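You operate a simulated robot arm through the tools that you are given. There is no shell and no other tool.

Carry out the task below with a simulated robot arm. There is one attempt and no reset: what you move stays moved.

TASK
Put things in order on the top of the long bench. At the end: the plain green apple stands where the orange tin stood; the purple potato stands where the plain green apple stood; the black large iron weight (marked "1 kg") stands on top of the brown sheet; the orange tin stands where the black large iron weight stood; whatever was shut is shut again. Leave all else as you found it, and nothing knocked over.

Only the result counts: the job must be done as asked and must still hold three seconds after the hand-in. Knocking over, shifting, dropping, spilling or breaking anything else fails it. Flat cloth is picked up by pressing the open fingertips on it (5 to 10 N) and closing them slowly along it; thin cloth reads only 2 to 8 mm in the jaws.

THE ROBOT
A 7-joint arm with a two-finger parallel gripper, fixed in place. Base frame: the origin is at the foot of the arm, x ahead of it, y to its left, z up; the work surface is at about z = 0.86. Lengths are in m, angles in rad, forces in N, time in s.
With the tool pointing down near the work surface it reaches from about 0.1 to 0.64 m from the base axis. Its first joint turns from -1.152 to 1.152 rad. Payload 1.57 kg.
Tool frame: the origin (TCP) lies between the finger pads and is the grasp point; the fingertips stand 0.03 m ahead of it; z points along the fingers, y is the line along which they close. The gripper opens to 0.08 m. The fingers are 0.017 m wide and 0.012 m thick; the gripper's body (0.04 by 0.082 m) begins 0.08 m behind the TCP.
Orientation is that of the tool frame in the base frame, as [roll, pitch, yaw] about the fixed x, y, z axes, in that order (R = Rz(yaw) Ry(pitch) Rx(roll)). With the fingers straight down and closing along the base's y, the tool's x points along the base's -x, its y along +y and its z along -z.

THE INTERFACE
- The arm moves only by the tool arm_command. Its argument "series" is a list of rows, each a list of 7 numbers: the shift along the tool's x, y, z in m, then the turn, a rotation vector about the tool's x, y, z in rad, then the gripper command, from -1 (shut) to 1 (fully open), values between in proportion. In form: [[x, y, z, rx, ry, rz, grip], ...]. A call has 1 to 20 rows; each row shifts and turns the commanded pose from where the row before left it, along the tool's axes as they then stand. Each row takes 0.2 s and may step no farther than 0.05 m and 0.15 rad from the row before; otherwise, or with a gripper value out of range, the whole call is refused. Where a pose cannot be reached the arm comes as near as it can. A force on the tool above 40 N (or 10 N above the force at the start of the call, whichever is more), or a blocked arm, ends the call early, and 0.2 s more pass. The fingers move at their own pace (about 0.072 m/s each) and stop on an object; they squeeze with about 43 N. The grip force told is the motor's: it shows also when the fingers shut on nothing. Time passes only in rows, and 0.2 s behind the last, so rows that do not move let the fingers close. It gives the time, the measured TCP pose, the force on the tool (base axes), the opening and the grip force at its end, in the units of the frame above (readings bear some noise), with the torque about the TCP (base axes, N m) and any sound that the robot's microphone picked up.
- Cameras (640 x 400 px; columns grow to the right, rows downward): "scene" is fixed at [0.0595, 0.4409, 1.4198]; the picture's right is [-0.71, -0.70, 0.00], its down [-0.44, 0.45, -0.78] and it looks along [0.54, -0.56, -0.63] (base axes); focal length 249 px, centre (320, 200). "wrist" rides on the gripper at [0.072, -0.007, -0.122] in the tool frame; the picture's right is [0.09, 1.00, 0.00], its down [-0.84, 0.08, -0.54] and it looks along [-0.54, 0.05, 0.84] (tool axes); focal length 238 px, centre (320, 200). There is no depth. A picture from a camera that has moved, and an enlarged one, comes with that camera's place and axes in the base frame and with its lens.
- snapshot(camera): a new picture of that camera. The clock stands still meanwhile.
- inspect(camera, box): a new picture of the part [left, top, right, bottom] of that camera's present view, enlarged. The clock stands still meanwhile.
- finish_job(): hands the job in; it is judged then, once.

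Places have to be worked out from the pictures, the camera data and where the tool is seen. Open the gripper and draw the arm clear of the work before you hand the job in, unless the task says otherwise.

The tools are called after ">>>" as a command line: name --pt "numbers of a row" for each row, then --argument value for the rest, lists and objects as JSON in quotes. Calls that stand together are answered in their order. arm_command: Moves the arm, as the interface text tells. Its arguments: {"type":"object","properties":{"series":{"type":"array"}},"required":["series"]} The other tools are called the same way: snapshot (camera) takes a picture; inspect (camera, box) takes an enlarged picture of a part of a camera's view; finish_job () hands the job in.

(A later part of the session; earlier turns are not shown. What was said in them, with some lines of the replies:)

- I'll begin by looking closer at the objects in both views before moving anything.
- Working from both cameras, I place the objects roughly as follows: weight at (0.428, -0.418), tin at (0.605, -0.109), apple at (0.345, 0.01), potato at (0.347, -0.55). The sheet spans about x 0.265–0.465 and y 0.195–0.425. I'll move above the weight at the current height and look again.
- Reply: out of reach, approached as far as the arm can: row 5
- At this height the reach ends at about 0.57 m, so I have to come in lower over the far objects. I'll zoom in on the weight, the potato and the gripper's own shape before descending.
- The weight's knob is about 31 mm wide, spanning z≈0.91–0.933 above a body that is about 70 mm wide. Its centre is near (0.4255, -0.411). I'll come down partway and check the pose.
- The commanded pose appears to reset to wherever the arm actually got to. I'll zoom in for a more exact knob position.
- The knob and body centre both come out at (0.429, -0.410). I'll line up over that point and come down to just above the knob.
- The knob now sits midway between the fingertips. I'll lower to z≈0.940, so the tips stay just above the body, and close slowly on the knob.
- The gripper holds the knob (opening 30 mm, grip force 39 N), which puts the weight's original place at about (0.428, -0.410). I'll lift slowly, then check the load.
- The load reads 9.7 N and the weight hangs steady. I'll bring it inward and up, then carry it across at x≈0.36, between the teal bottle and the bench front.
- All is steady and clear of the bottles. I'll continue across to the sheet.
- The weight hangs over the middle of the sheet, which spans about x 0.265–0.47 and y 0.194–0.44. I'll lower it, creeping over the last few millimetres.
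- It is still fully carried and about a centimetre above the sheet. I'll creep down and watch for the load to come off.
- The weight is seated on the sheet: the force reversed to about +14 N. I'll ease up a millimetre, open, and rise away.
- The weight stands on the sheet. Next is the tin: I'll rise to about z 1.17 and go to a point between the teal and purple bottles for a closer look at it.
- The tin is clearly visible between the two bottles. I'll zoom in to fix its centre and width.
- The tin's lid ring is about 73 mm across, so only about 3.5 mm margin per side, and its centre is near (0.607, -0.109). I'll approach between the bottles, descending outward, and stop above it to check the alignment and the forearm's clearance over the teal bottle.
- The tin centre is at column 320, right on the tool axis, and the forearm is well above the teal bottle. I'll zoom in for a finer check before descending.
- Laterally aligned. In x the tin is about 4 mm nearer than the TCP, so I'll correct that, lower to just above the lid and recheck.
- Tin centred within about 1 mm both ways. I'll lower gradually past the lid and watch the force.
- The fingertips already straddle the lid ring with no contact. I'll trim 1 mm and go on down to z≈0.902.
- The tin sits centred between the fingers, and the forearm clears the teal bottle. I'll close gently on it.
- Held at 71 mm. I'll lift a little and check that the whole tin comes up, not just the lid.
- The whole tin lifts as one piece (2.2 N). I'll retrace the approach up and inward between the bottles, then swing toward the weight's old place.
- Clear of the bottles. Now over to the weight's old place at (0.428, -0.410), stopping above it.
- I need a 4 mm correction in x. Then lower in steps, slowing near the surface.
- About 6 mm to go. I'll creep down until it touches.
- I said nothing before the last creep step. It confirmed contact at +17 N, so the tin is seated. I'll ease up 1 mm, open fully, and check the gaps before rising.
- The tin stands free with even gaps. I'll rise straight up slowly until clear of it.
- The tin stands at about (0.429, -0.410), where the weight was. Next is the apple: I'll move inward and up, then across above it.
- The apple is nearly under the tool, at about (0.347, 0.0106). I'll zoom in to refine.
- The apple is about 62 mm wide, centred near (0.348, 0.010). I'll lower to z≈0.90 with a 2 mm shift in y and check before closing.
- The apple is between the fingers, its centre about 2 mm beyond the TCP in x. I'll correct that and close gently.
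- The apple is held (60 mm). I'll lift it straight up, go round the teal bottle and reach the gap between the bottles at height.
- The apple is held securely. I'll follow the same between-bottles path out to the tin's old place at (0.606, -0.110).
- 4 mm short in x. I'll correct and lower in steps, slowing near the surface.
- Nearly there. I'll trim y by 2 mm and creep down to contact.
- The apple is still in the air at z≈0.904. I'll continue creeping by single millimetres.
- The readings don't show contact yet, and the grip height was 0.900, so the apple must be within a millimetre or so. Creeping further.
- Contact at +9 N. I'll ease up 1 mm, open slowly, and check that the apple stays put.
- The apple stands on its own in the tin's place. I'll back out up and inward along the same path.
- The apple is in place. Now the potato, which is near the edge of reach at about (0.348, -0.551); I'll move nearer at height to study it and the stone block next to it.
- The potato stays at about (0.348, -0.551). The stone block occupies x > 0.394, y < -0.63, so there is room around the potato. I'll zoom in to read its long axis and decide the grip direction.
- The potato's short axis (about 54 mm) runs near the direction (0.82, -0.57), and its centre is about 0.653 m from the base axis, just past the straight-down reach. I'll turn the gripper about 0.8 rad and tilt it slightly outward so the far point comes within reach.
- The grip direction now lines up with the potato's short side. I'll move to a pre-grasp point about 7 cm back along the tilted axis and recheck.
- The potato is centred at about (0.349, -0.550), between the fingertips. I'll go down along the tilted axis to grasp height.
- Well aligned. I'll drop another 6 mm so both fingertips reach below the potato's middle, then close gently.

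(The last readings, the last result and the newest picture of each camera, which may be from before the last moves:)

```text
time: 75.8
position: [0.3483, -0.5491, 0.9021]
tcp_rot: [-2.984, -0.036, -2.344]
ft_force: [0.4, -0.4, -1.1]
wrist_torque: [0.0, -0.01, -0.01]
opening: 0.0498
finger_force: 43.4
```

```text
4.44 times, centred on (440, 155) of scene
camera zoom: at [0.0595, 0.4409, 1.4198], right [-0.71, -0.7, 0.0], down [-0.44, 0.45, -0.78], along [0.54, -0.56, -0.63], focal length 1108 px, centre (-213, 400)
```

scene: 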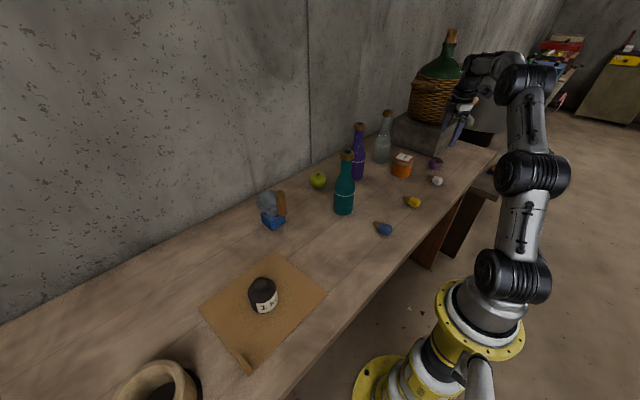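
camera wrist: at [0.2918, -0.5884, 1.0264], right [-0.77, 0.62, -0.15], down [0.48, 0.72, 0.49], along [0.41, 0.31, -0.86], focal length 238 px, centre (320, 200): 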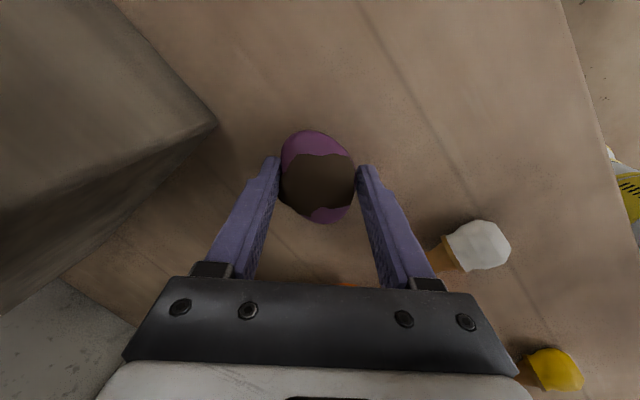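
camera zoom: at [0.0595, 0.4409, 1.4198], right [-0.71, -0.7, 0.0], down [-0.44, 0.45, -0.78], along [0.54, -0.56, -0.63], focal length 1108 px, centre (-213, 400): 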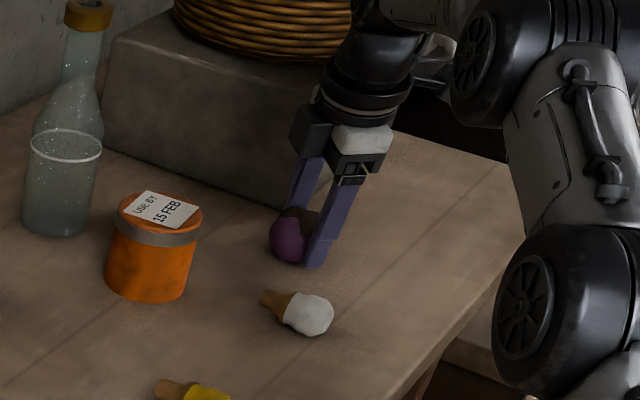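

The potato is held at 50 mm. I'll lift gently and check that it stays put in the fingers.

>>> arm_command --pt "0.0002 -0.0008 -0.005 0 0 0 -1" --pt "0.0004 -0.0016 -0.0099 0 0 0 -1" --pt "0.0008 -0.0031 -0.0197 0 0 0 -1" --pt "0.0008 -0.0031 -0.0197 0 0 0 -1" --pt "0 0 0 0 0 0 -1"

>>> snapshot --camera "wrist"

>>> inspect --camera "scene" --box '[400, 90, 500, 200]'

```text
time: 77.0
position: [0.3484, -0.55, 0.9569]
tcp_rot: [-2.988, -0.035, -2.344]
ft_force: [0.0, -0.5, -1.5]
wrist_torque: [-0.02, 0.01, 0.01]
opening: 0.05
finger_force: 43.4
```

```text
taken
camera wrist: at [0.2927, -0.5889, 1.0811], right [-0.77, 0.62, -0.15], down [0.48, 0.72, 0.49], along [0.41, 0.31, -0.86], focal length 238 px, centre (320, 200)
```

wrist: 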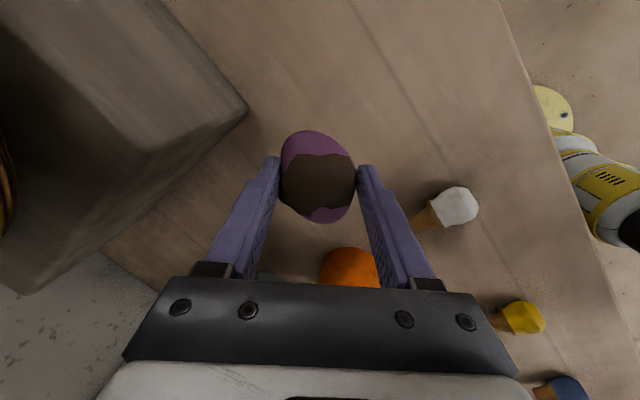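

```text
3.64 times, centred on (450, 145) of scene
camera zoom: at [0.0595, 0.4408, 1.4198], right [-0.71, -0.7, 0.0], down [-0.44, 0.45, -0.78], along [0.54, -0.56, -0.63], focal length 907 px, centre (-153, 400)
```

zoom: 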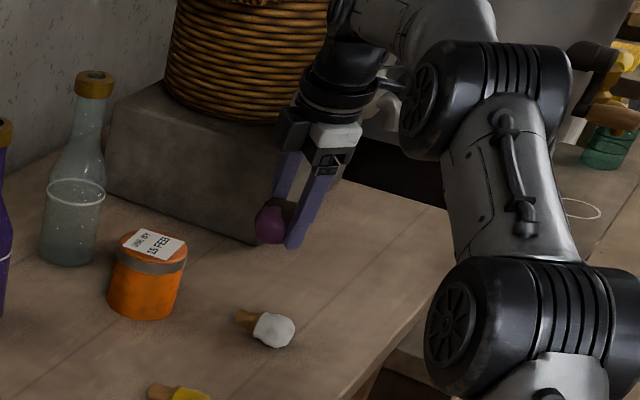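

Lifted cleanly. I'll draw it back toward the base and up, then undo the tilt and the turn.

>>> arm_command --pt "-0.0048 0.0201 -0.0287 0 0 0 -1" --pt "-0.0048 0.0201 -0.0287 0 0 0 -1" --pt "-0.0048 0.0201 -0.0287 0 0 0 -1" --pt "-0.0048 0.0201 -0.0287 0 0 0 -1" --pt "0 0 0 -0.078 -0.0184 0 -1" --pt "0 0 0 -0.078 -0.0184 0 -1" --pt "0 0 0 0 0 0.1334 -1" --pt "0 0 0 0 0 0.1334 -1" --pt "0 0 0 0 0 0.1333 -1" --pt "0 0 0 0 0 0.1333 -1" --pt "0 0 0 0 0 0.1333 -1" --pt "0 0 0 0 0 0.1333 -1" --pt "0 0 0 0 0 0 -1" --pt "0 0 0 0 0 0 -1"

>>> snapshot --camera "wrist"

>>> snapshot --camera "scene"

```text
time: 80.0
position: [0.2933, -0.4657, 1.0565]
tcp_rot: [-3.141, 0.0, 3.14]
ft_force: [0.8, -0.6, -0.7]
wrist_torque: [0.03, 0.02, 0.03]
opening: 0.0499
finger_force: 42.9
```

```text
taken
camera wrist: at [0.2215, -0.4712, 1.1786], right [-0.09, 1.0, 0.0], down [0.84, 0.08, 0.54], along [0.54, 0.05, -0.84], focal length 238 px, centre (320, 200)
```

wrist: 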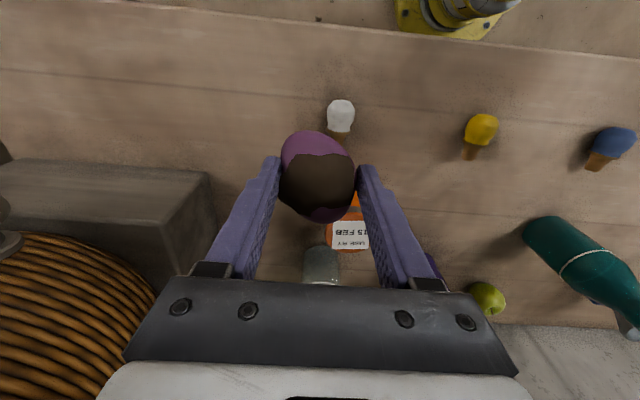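

```text
taken
```

scene: 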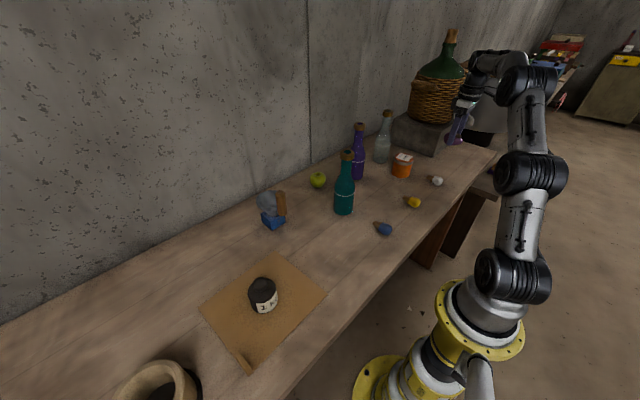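

The potato is firm in the grip. I'll carry it low along the front of the bench, away from the bottles, to above the apple's old place.

>>> arm_command --pt "0 0.02 -0.005 0 0 0 -1" --pt "0 0.035 0 0 0 0 -1" --pt "0 0.035 0 0 0 0 -1" --pt "0 0.035 0 0 0 0 -1" --pt "0 0.035 0 0 0 0 -1" --pt "0 0.035 0 0 0 0 -1" --pt "0 0.035 0 0 0 0 -1" --pt "0 0.035 0 0 0 0 -1" --pt "0 0.035 0 0 0 0 -1" --pt "-0.005 0.035 0 0 0 0 -1" --pt "-0.01 0.035 0 0 0 0 -1" --pt "-0.01 0.035 0 0 0 0 -1" --pt "-0.01 0.035 0 0 0 0 -1" --pt "-0.01 0.025 0 0 0 0 -1" --pt "-0.0107 0.014 0 0 0 0 -1" --pt "0 0 0 0 0 0 -1" --pt "0 0 0 0 0 0 -1"

>>> snapshot --camera "wrist"

>>> snapshot --camera "scene"

```text
time: 83.6
position: [0.3487, 0.0158, 1.0616]
tcp_rot: [-3.14, -0.001, 3.141]
ft_force: [0.1, 0.2, -1.0]
wrist_torque: [0.02, 0.0, 0.01]
opening: 0.05
finger_force: 43.1
```

```text
taken
camera wrist: at [0.2766, 0.0092, 1.1838], right [-0.09, 1.0, 0.0], down [0.84, 0.08, 0.54], along [0.54, 0.05, -0.84], focal length 238 px, centre (320, 200)
```

wrist: 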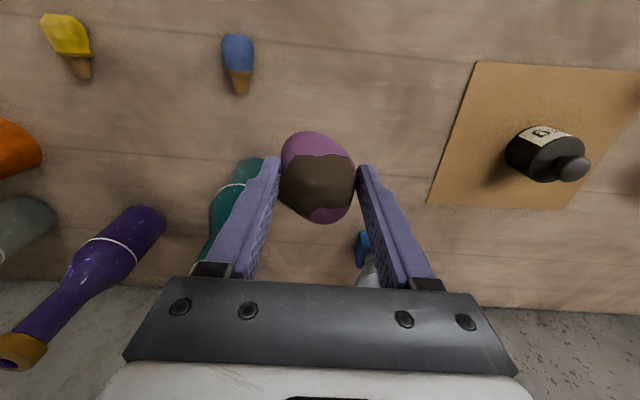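

```text
taken
```

scene: 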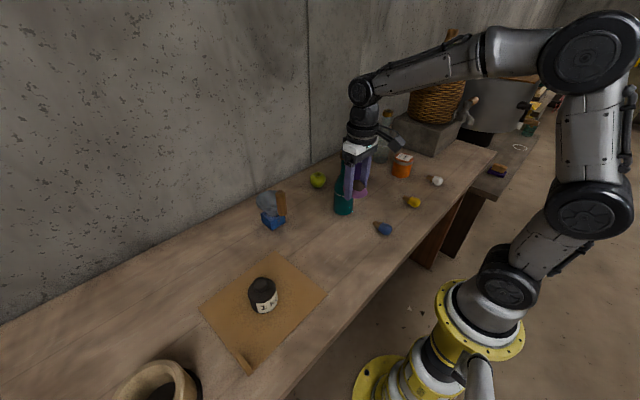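

I'm above the apple's old spot. I'll restore the same slight tilt the potato was gripped with, so it meets the bench in its original attitude, then lower it.

>>> arm_command --pt "0 -0.002 0 0 0 0 -1" --pt "0 0 0 0.078 0.0184 0 -1" --pt "0 0 0 0.078 0.0184 0 -1" --pt "-0.0011 0.0047 0.0296 0 0 0 -1" --pt "-0.0011 0.0047 0.0296 0 0 0 -1" --pt "-0.0011 0.0047 0.0296 0 0 0 -1" --pt "-0.0011 0.0047 0.0296 0 0 0 -1" --pt "-0.0008 0.0031 0.0197 0 0 0 -1" --pt "0 0 0 0 0 0 -1" --pt "0 0 0 0 0 0 -1"

>>> snapshot --camera "wrist"

>>> inspect --camera "scene" --box '[310, 150, 410, 260]'

```text
time: 85.8
position: [0.3492, 0.0121, 0.9207]
tcp_rot: [-2.987, -0.037, 3.138]
ft_force: [0.1, -0.2, -1.2]
wrist_torque: [0.01, 0.02, 0.0]
opening: 0.05
finger_force: 42.8
```

```text
taken
camera wrist: at [0.2827, 0.0251, 1.0445], right [-0.09, 0.98, -0.15], down [0.86, 0.16, 0.49], along [0.51, -0.08, -0.86], focal length 238 px, centre (320, 200)
```

wrist: 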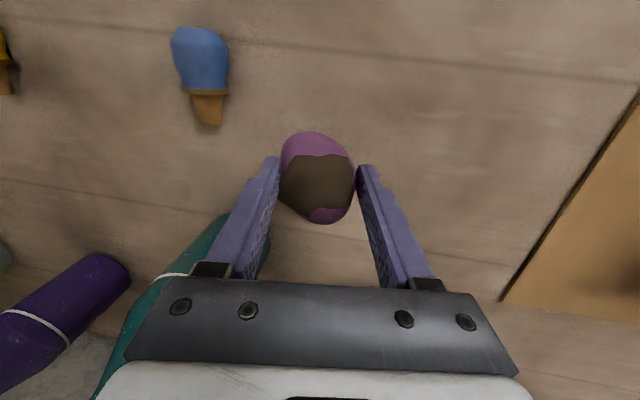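

```text
3.64 times, centred on (360, 205) of scene
camera zoom: at [0.0595, 0.4409, 1.4198], right [-0.71, -0.7, 0.0], down [-0.44, 0.45, -0.78], along [0.54, -0.56, -0.63], focal length 907 px, centre (174, 182)
```

zoom: 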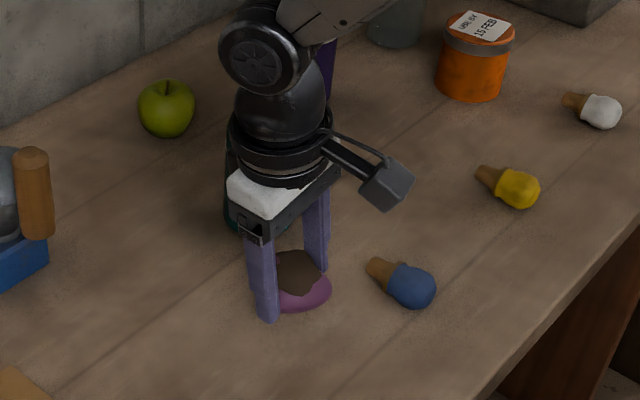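

On target. I'll lower the last 2 cm, creeping at the end.

>>> arm_command --pt "-0.0004 0.0016 0.0099 0 0 0 -1" --pt "-0.0001 0.0006 0.004 0 0 0 -1" --pt "-0.0001 0.0003 0.002 0 0 0 -1" --pt "0 0 0 0 0 0 -1" --pt "0 0 0 0 0 0 -1"

```text
time: 87.0
position: [0.3505, 0.0128, 0.9064]
tcp_rot: [-2.984, -0.037, 3.139]
ft_force: [0.0, 0.1, -0.6]
wrist_torque: [0.0, -0.01, 0.01]
opening: 0.0501
finger_force: 43.2
```

Still in the air at z≈0.906. I'll continue in 1 mm steps until I feel contact.

>>> arm_command --pt "0 0.0002 0.001 0 0 0 -1" --pt "0 0.0002 0.001 0 0 0 -1" --pt "0 0.0002 0.001 0 0 0 -1" --pt "0 0 0 0 0 0 -1"

```text
time: 88.0
position: [0.3511, 0.0123, 0.902]
tcp_rot: [-2.984, -0.036, 3.137]
ft_force: [-4.5, 0.6, 10.2]
wrist_torque: [-0.2, 0.16, -0.03]
opening: 0.0497
finger_force: 43.3
```

Contact (+10 N) at the same height it was gripped. I'll ease up slightly, open slowly, and look.

>>> arm_command --pt "0 -0.0001 -0.0008 0 0 0 -1" --pt "0 0 0 0 0 0 0.27" --pt "0 0 0 0 0 0 0.35" --pt "0 0 0 0 0 0 0.5" --pt "0 0 0 0 0 0 0.8" --pt "0 0 0 0 0 0 1" --pt "0 0 0 0 0 0 1"

>>> snapshot --camera "wrist"

>>> inspect --camera "scene" --box '[310, 150, 410, 260]'

```text
time: 89.6
position: [0.3512, 0.0121, 0.9019]
tcp_rot: [-2.987, -0.036, 3.138]
ft_force: [-0.1, 0.9, -0.4]
wrist_torque: [0.0, -0.01, -0.05]
opening: 0.0801
finger_force: 0.0
```

```text
taken
camera wrist: at [0.282, 0.0255, 1.0269], right [-0.09, 0.98, -0.15], down [0.86, 0.16, 0.49], along [0.51, -0.08, -0.86], focal length 238 px, centre (320, 200)
```

wrist: 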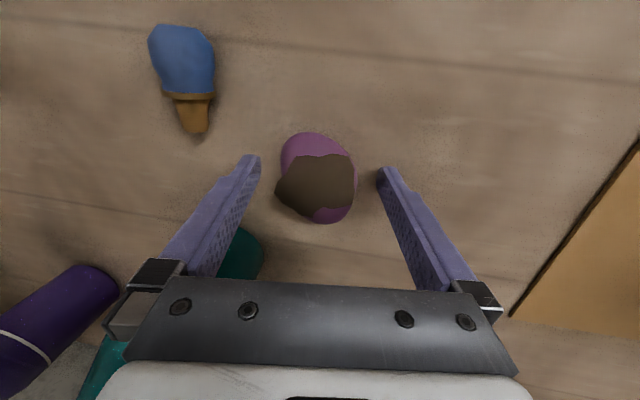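

```text
3.64 times, centred on (360, 205) of scene
camera zoom: at [0.0595, 0.4409, 1.4198], right [-0.71, -0.7, 0.0], down [-0.44, 0.45, -0.78], along [0.54, -0.56, -0.63], focal length 907 px, centre (174, 182)
```

zoom: 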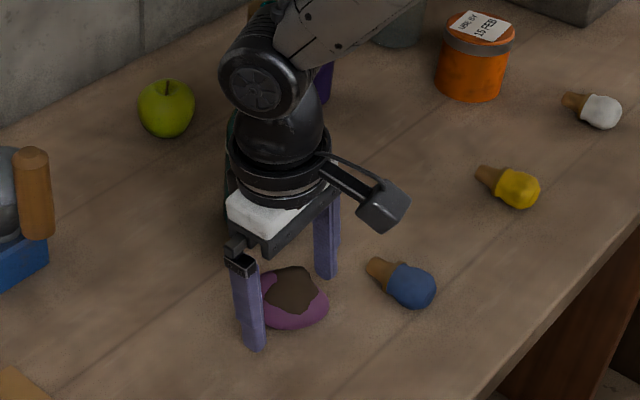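

The potato rests steadily in the apple's old place. I'll withdraw along the tool axis, straighten the tool, and survey everything.

>>> arm_command --pt "0 0 -0.01 0 0 0 1" --pt "0 0 -0.02 0 0 0 1" --pt "0 0 -0.03 0 0 0 1" --pt "0 0 -0.035 0 0 0 1" --pt "0 0 -0.04 0 0 0 1" --pt "0 0 -0.04 0 0 0 1" --pt "0 0 -0.04 0 0 0 1" --pt "0 0 0 -0.078 -0.0184 0 1" --pt "0 0 0 -0.078 -0.0184 0 1" --pt "0.03 0 -0.03 0 0 0 1" --pt "0.03 0 -0.03 0 0 0 1" --pt "0.02 0 -0.02 0 0 0 1" --pt "0 0 0 0 0 0 1" --pt "0 0 0 0 0 0 1"

>>> snapshot --camera "wrist"

>>> snapshot --camera "scene"

```text
time: 92.6
position: [0.2771, 0.0468, 1.1946]
tcp_rot: [3.142, -0.002, 3.14]
ft_force: [0.5, -0.2, 0.7]
wrist_torque: [-0.01, 0.02, 0.03]
opening: 0.0803
finger_force: 0.1
```

```text
taken
camera wrist: at [0.205, 0.0401, 1.3166], right [-0.09, 1.0, 0.0], down [0.84, 0.08, 0.54], along [0.54, 0.05, -0.84], focal length 238 px, centre (320, 200)
```

wrist: 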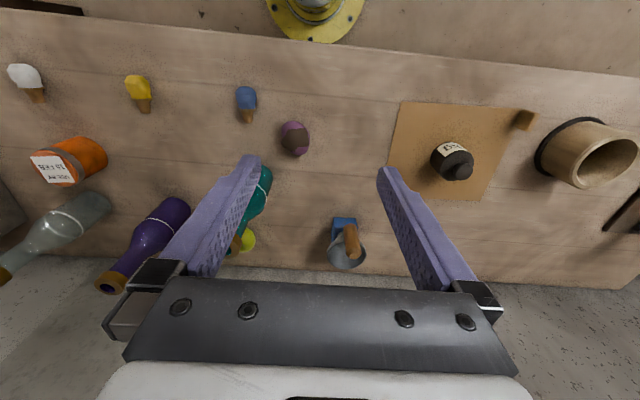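

```text
taken
```

scene: 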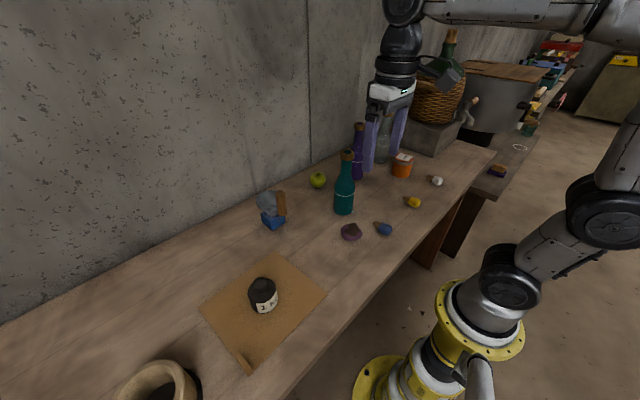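

All four items appear in place; the potato reads about (0.350, 0.009). I'll compare close-ups with the starting views to confirm nothing else shifted.

>>> inspect --camera "scene" --box '[240, 130, 400, 250]'

>>> inspect --camera "scene" --box '[340, 100, 500, 220]'

>>> inspect --camera "scene" --box '[100, 230, 340, 400]'

```text
3.33 times, centred on (320, 190) of scene
camera zoom: at [0.0595, 0.4409, 1.4198], right [-0.71, -0.7, 0.0], down [-0.44, 0.45, -0.78], along [0.54, -0.56, -0.63], focal length 831 px, centre (320, 233)
```

zoom: 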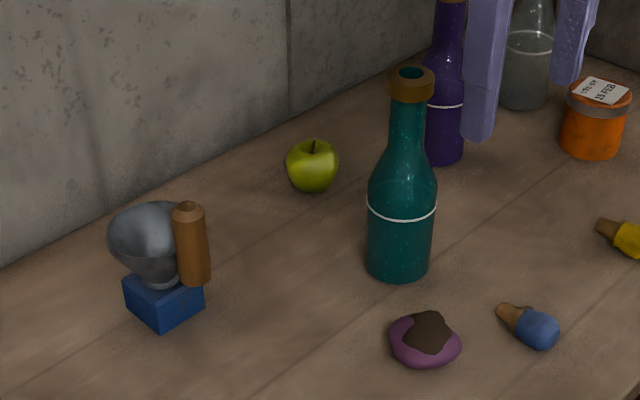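

```text
3.33 times, centred on (420, 160) of scene
camera zoom: at [0.0595, 0.4409, 1.4198], right [-0.71, -0.7, 0.0], down [-0.44, 0.45, -0.78], along [0.54, -0.56, -0.63], focal length 831 px, centre (-13, 333)
```

zoom: 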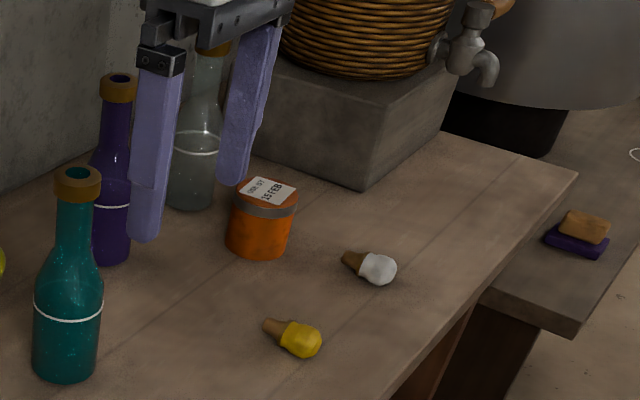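

```text
2.35 times, centred on (220, 315) of scene
camera zoom: at [0.0595, 0.4409, 1.4198], right [-0.71, -0.7, 0.0], down [-0.44, 0.45, -0.78], along [0.54, -0.56, -0.63], focal length 587 px, centre (555, -71)
```

zoom: 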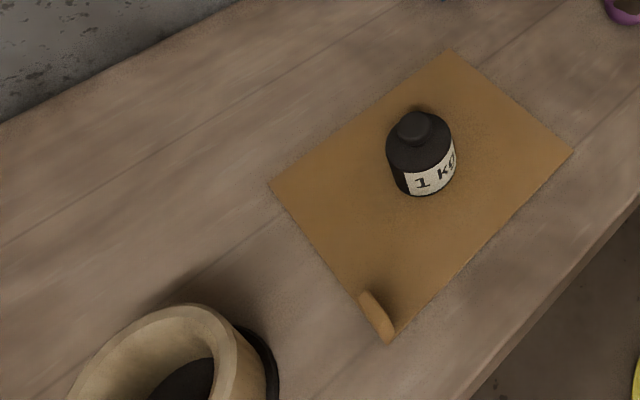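

Every other object sits at the same pixels as at the start. The tin, apple and potato match the old base positions, and the weight stands on the sheet. The gripper is open and the arm is clear, so I'm handing the job in.

>>> finish_job

```text
The job is handed in.
```

All four items are where you asked, and I've handed the job in; no result has come back yet.

| Item | Now stands | Position (x, y) in m |
|---|---|---|
| Black 1 kg weight | on the brown sheet, near its middle | (0.366, 0.309) |
| Orange tin | where the weight stood | (0.429, -0.410) |
| Green apple | where the tin stood | (0.607, -0.108) |
| Purple potato | where the apple stood | (0.350, 0.009) |

By the readings, the tin, apple and potato are each within about 3 mm of the spots they replaced. Close-up pictures at the end match the starting ones for everything else, and nothing was knocked over.

Nothing had to be opened, and the tin stayed shut throughout. The gripper is open and the arm is clear of the bench.
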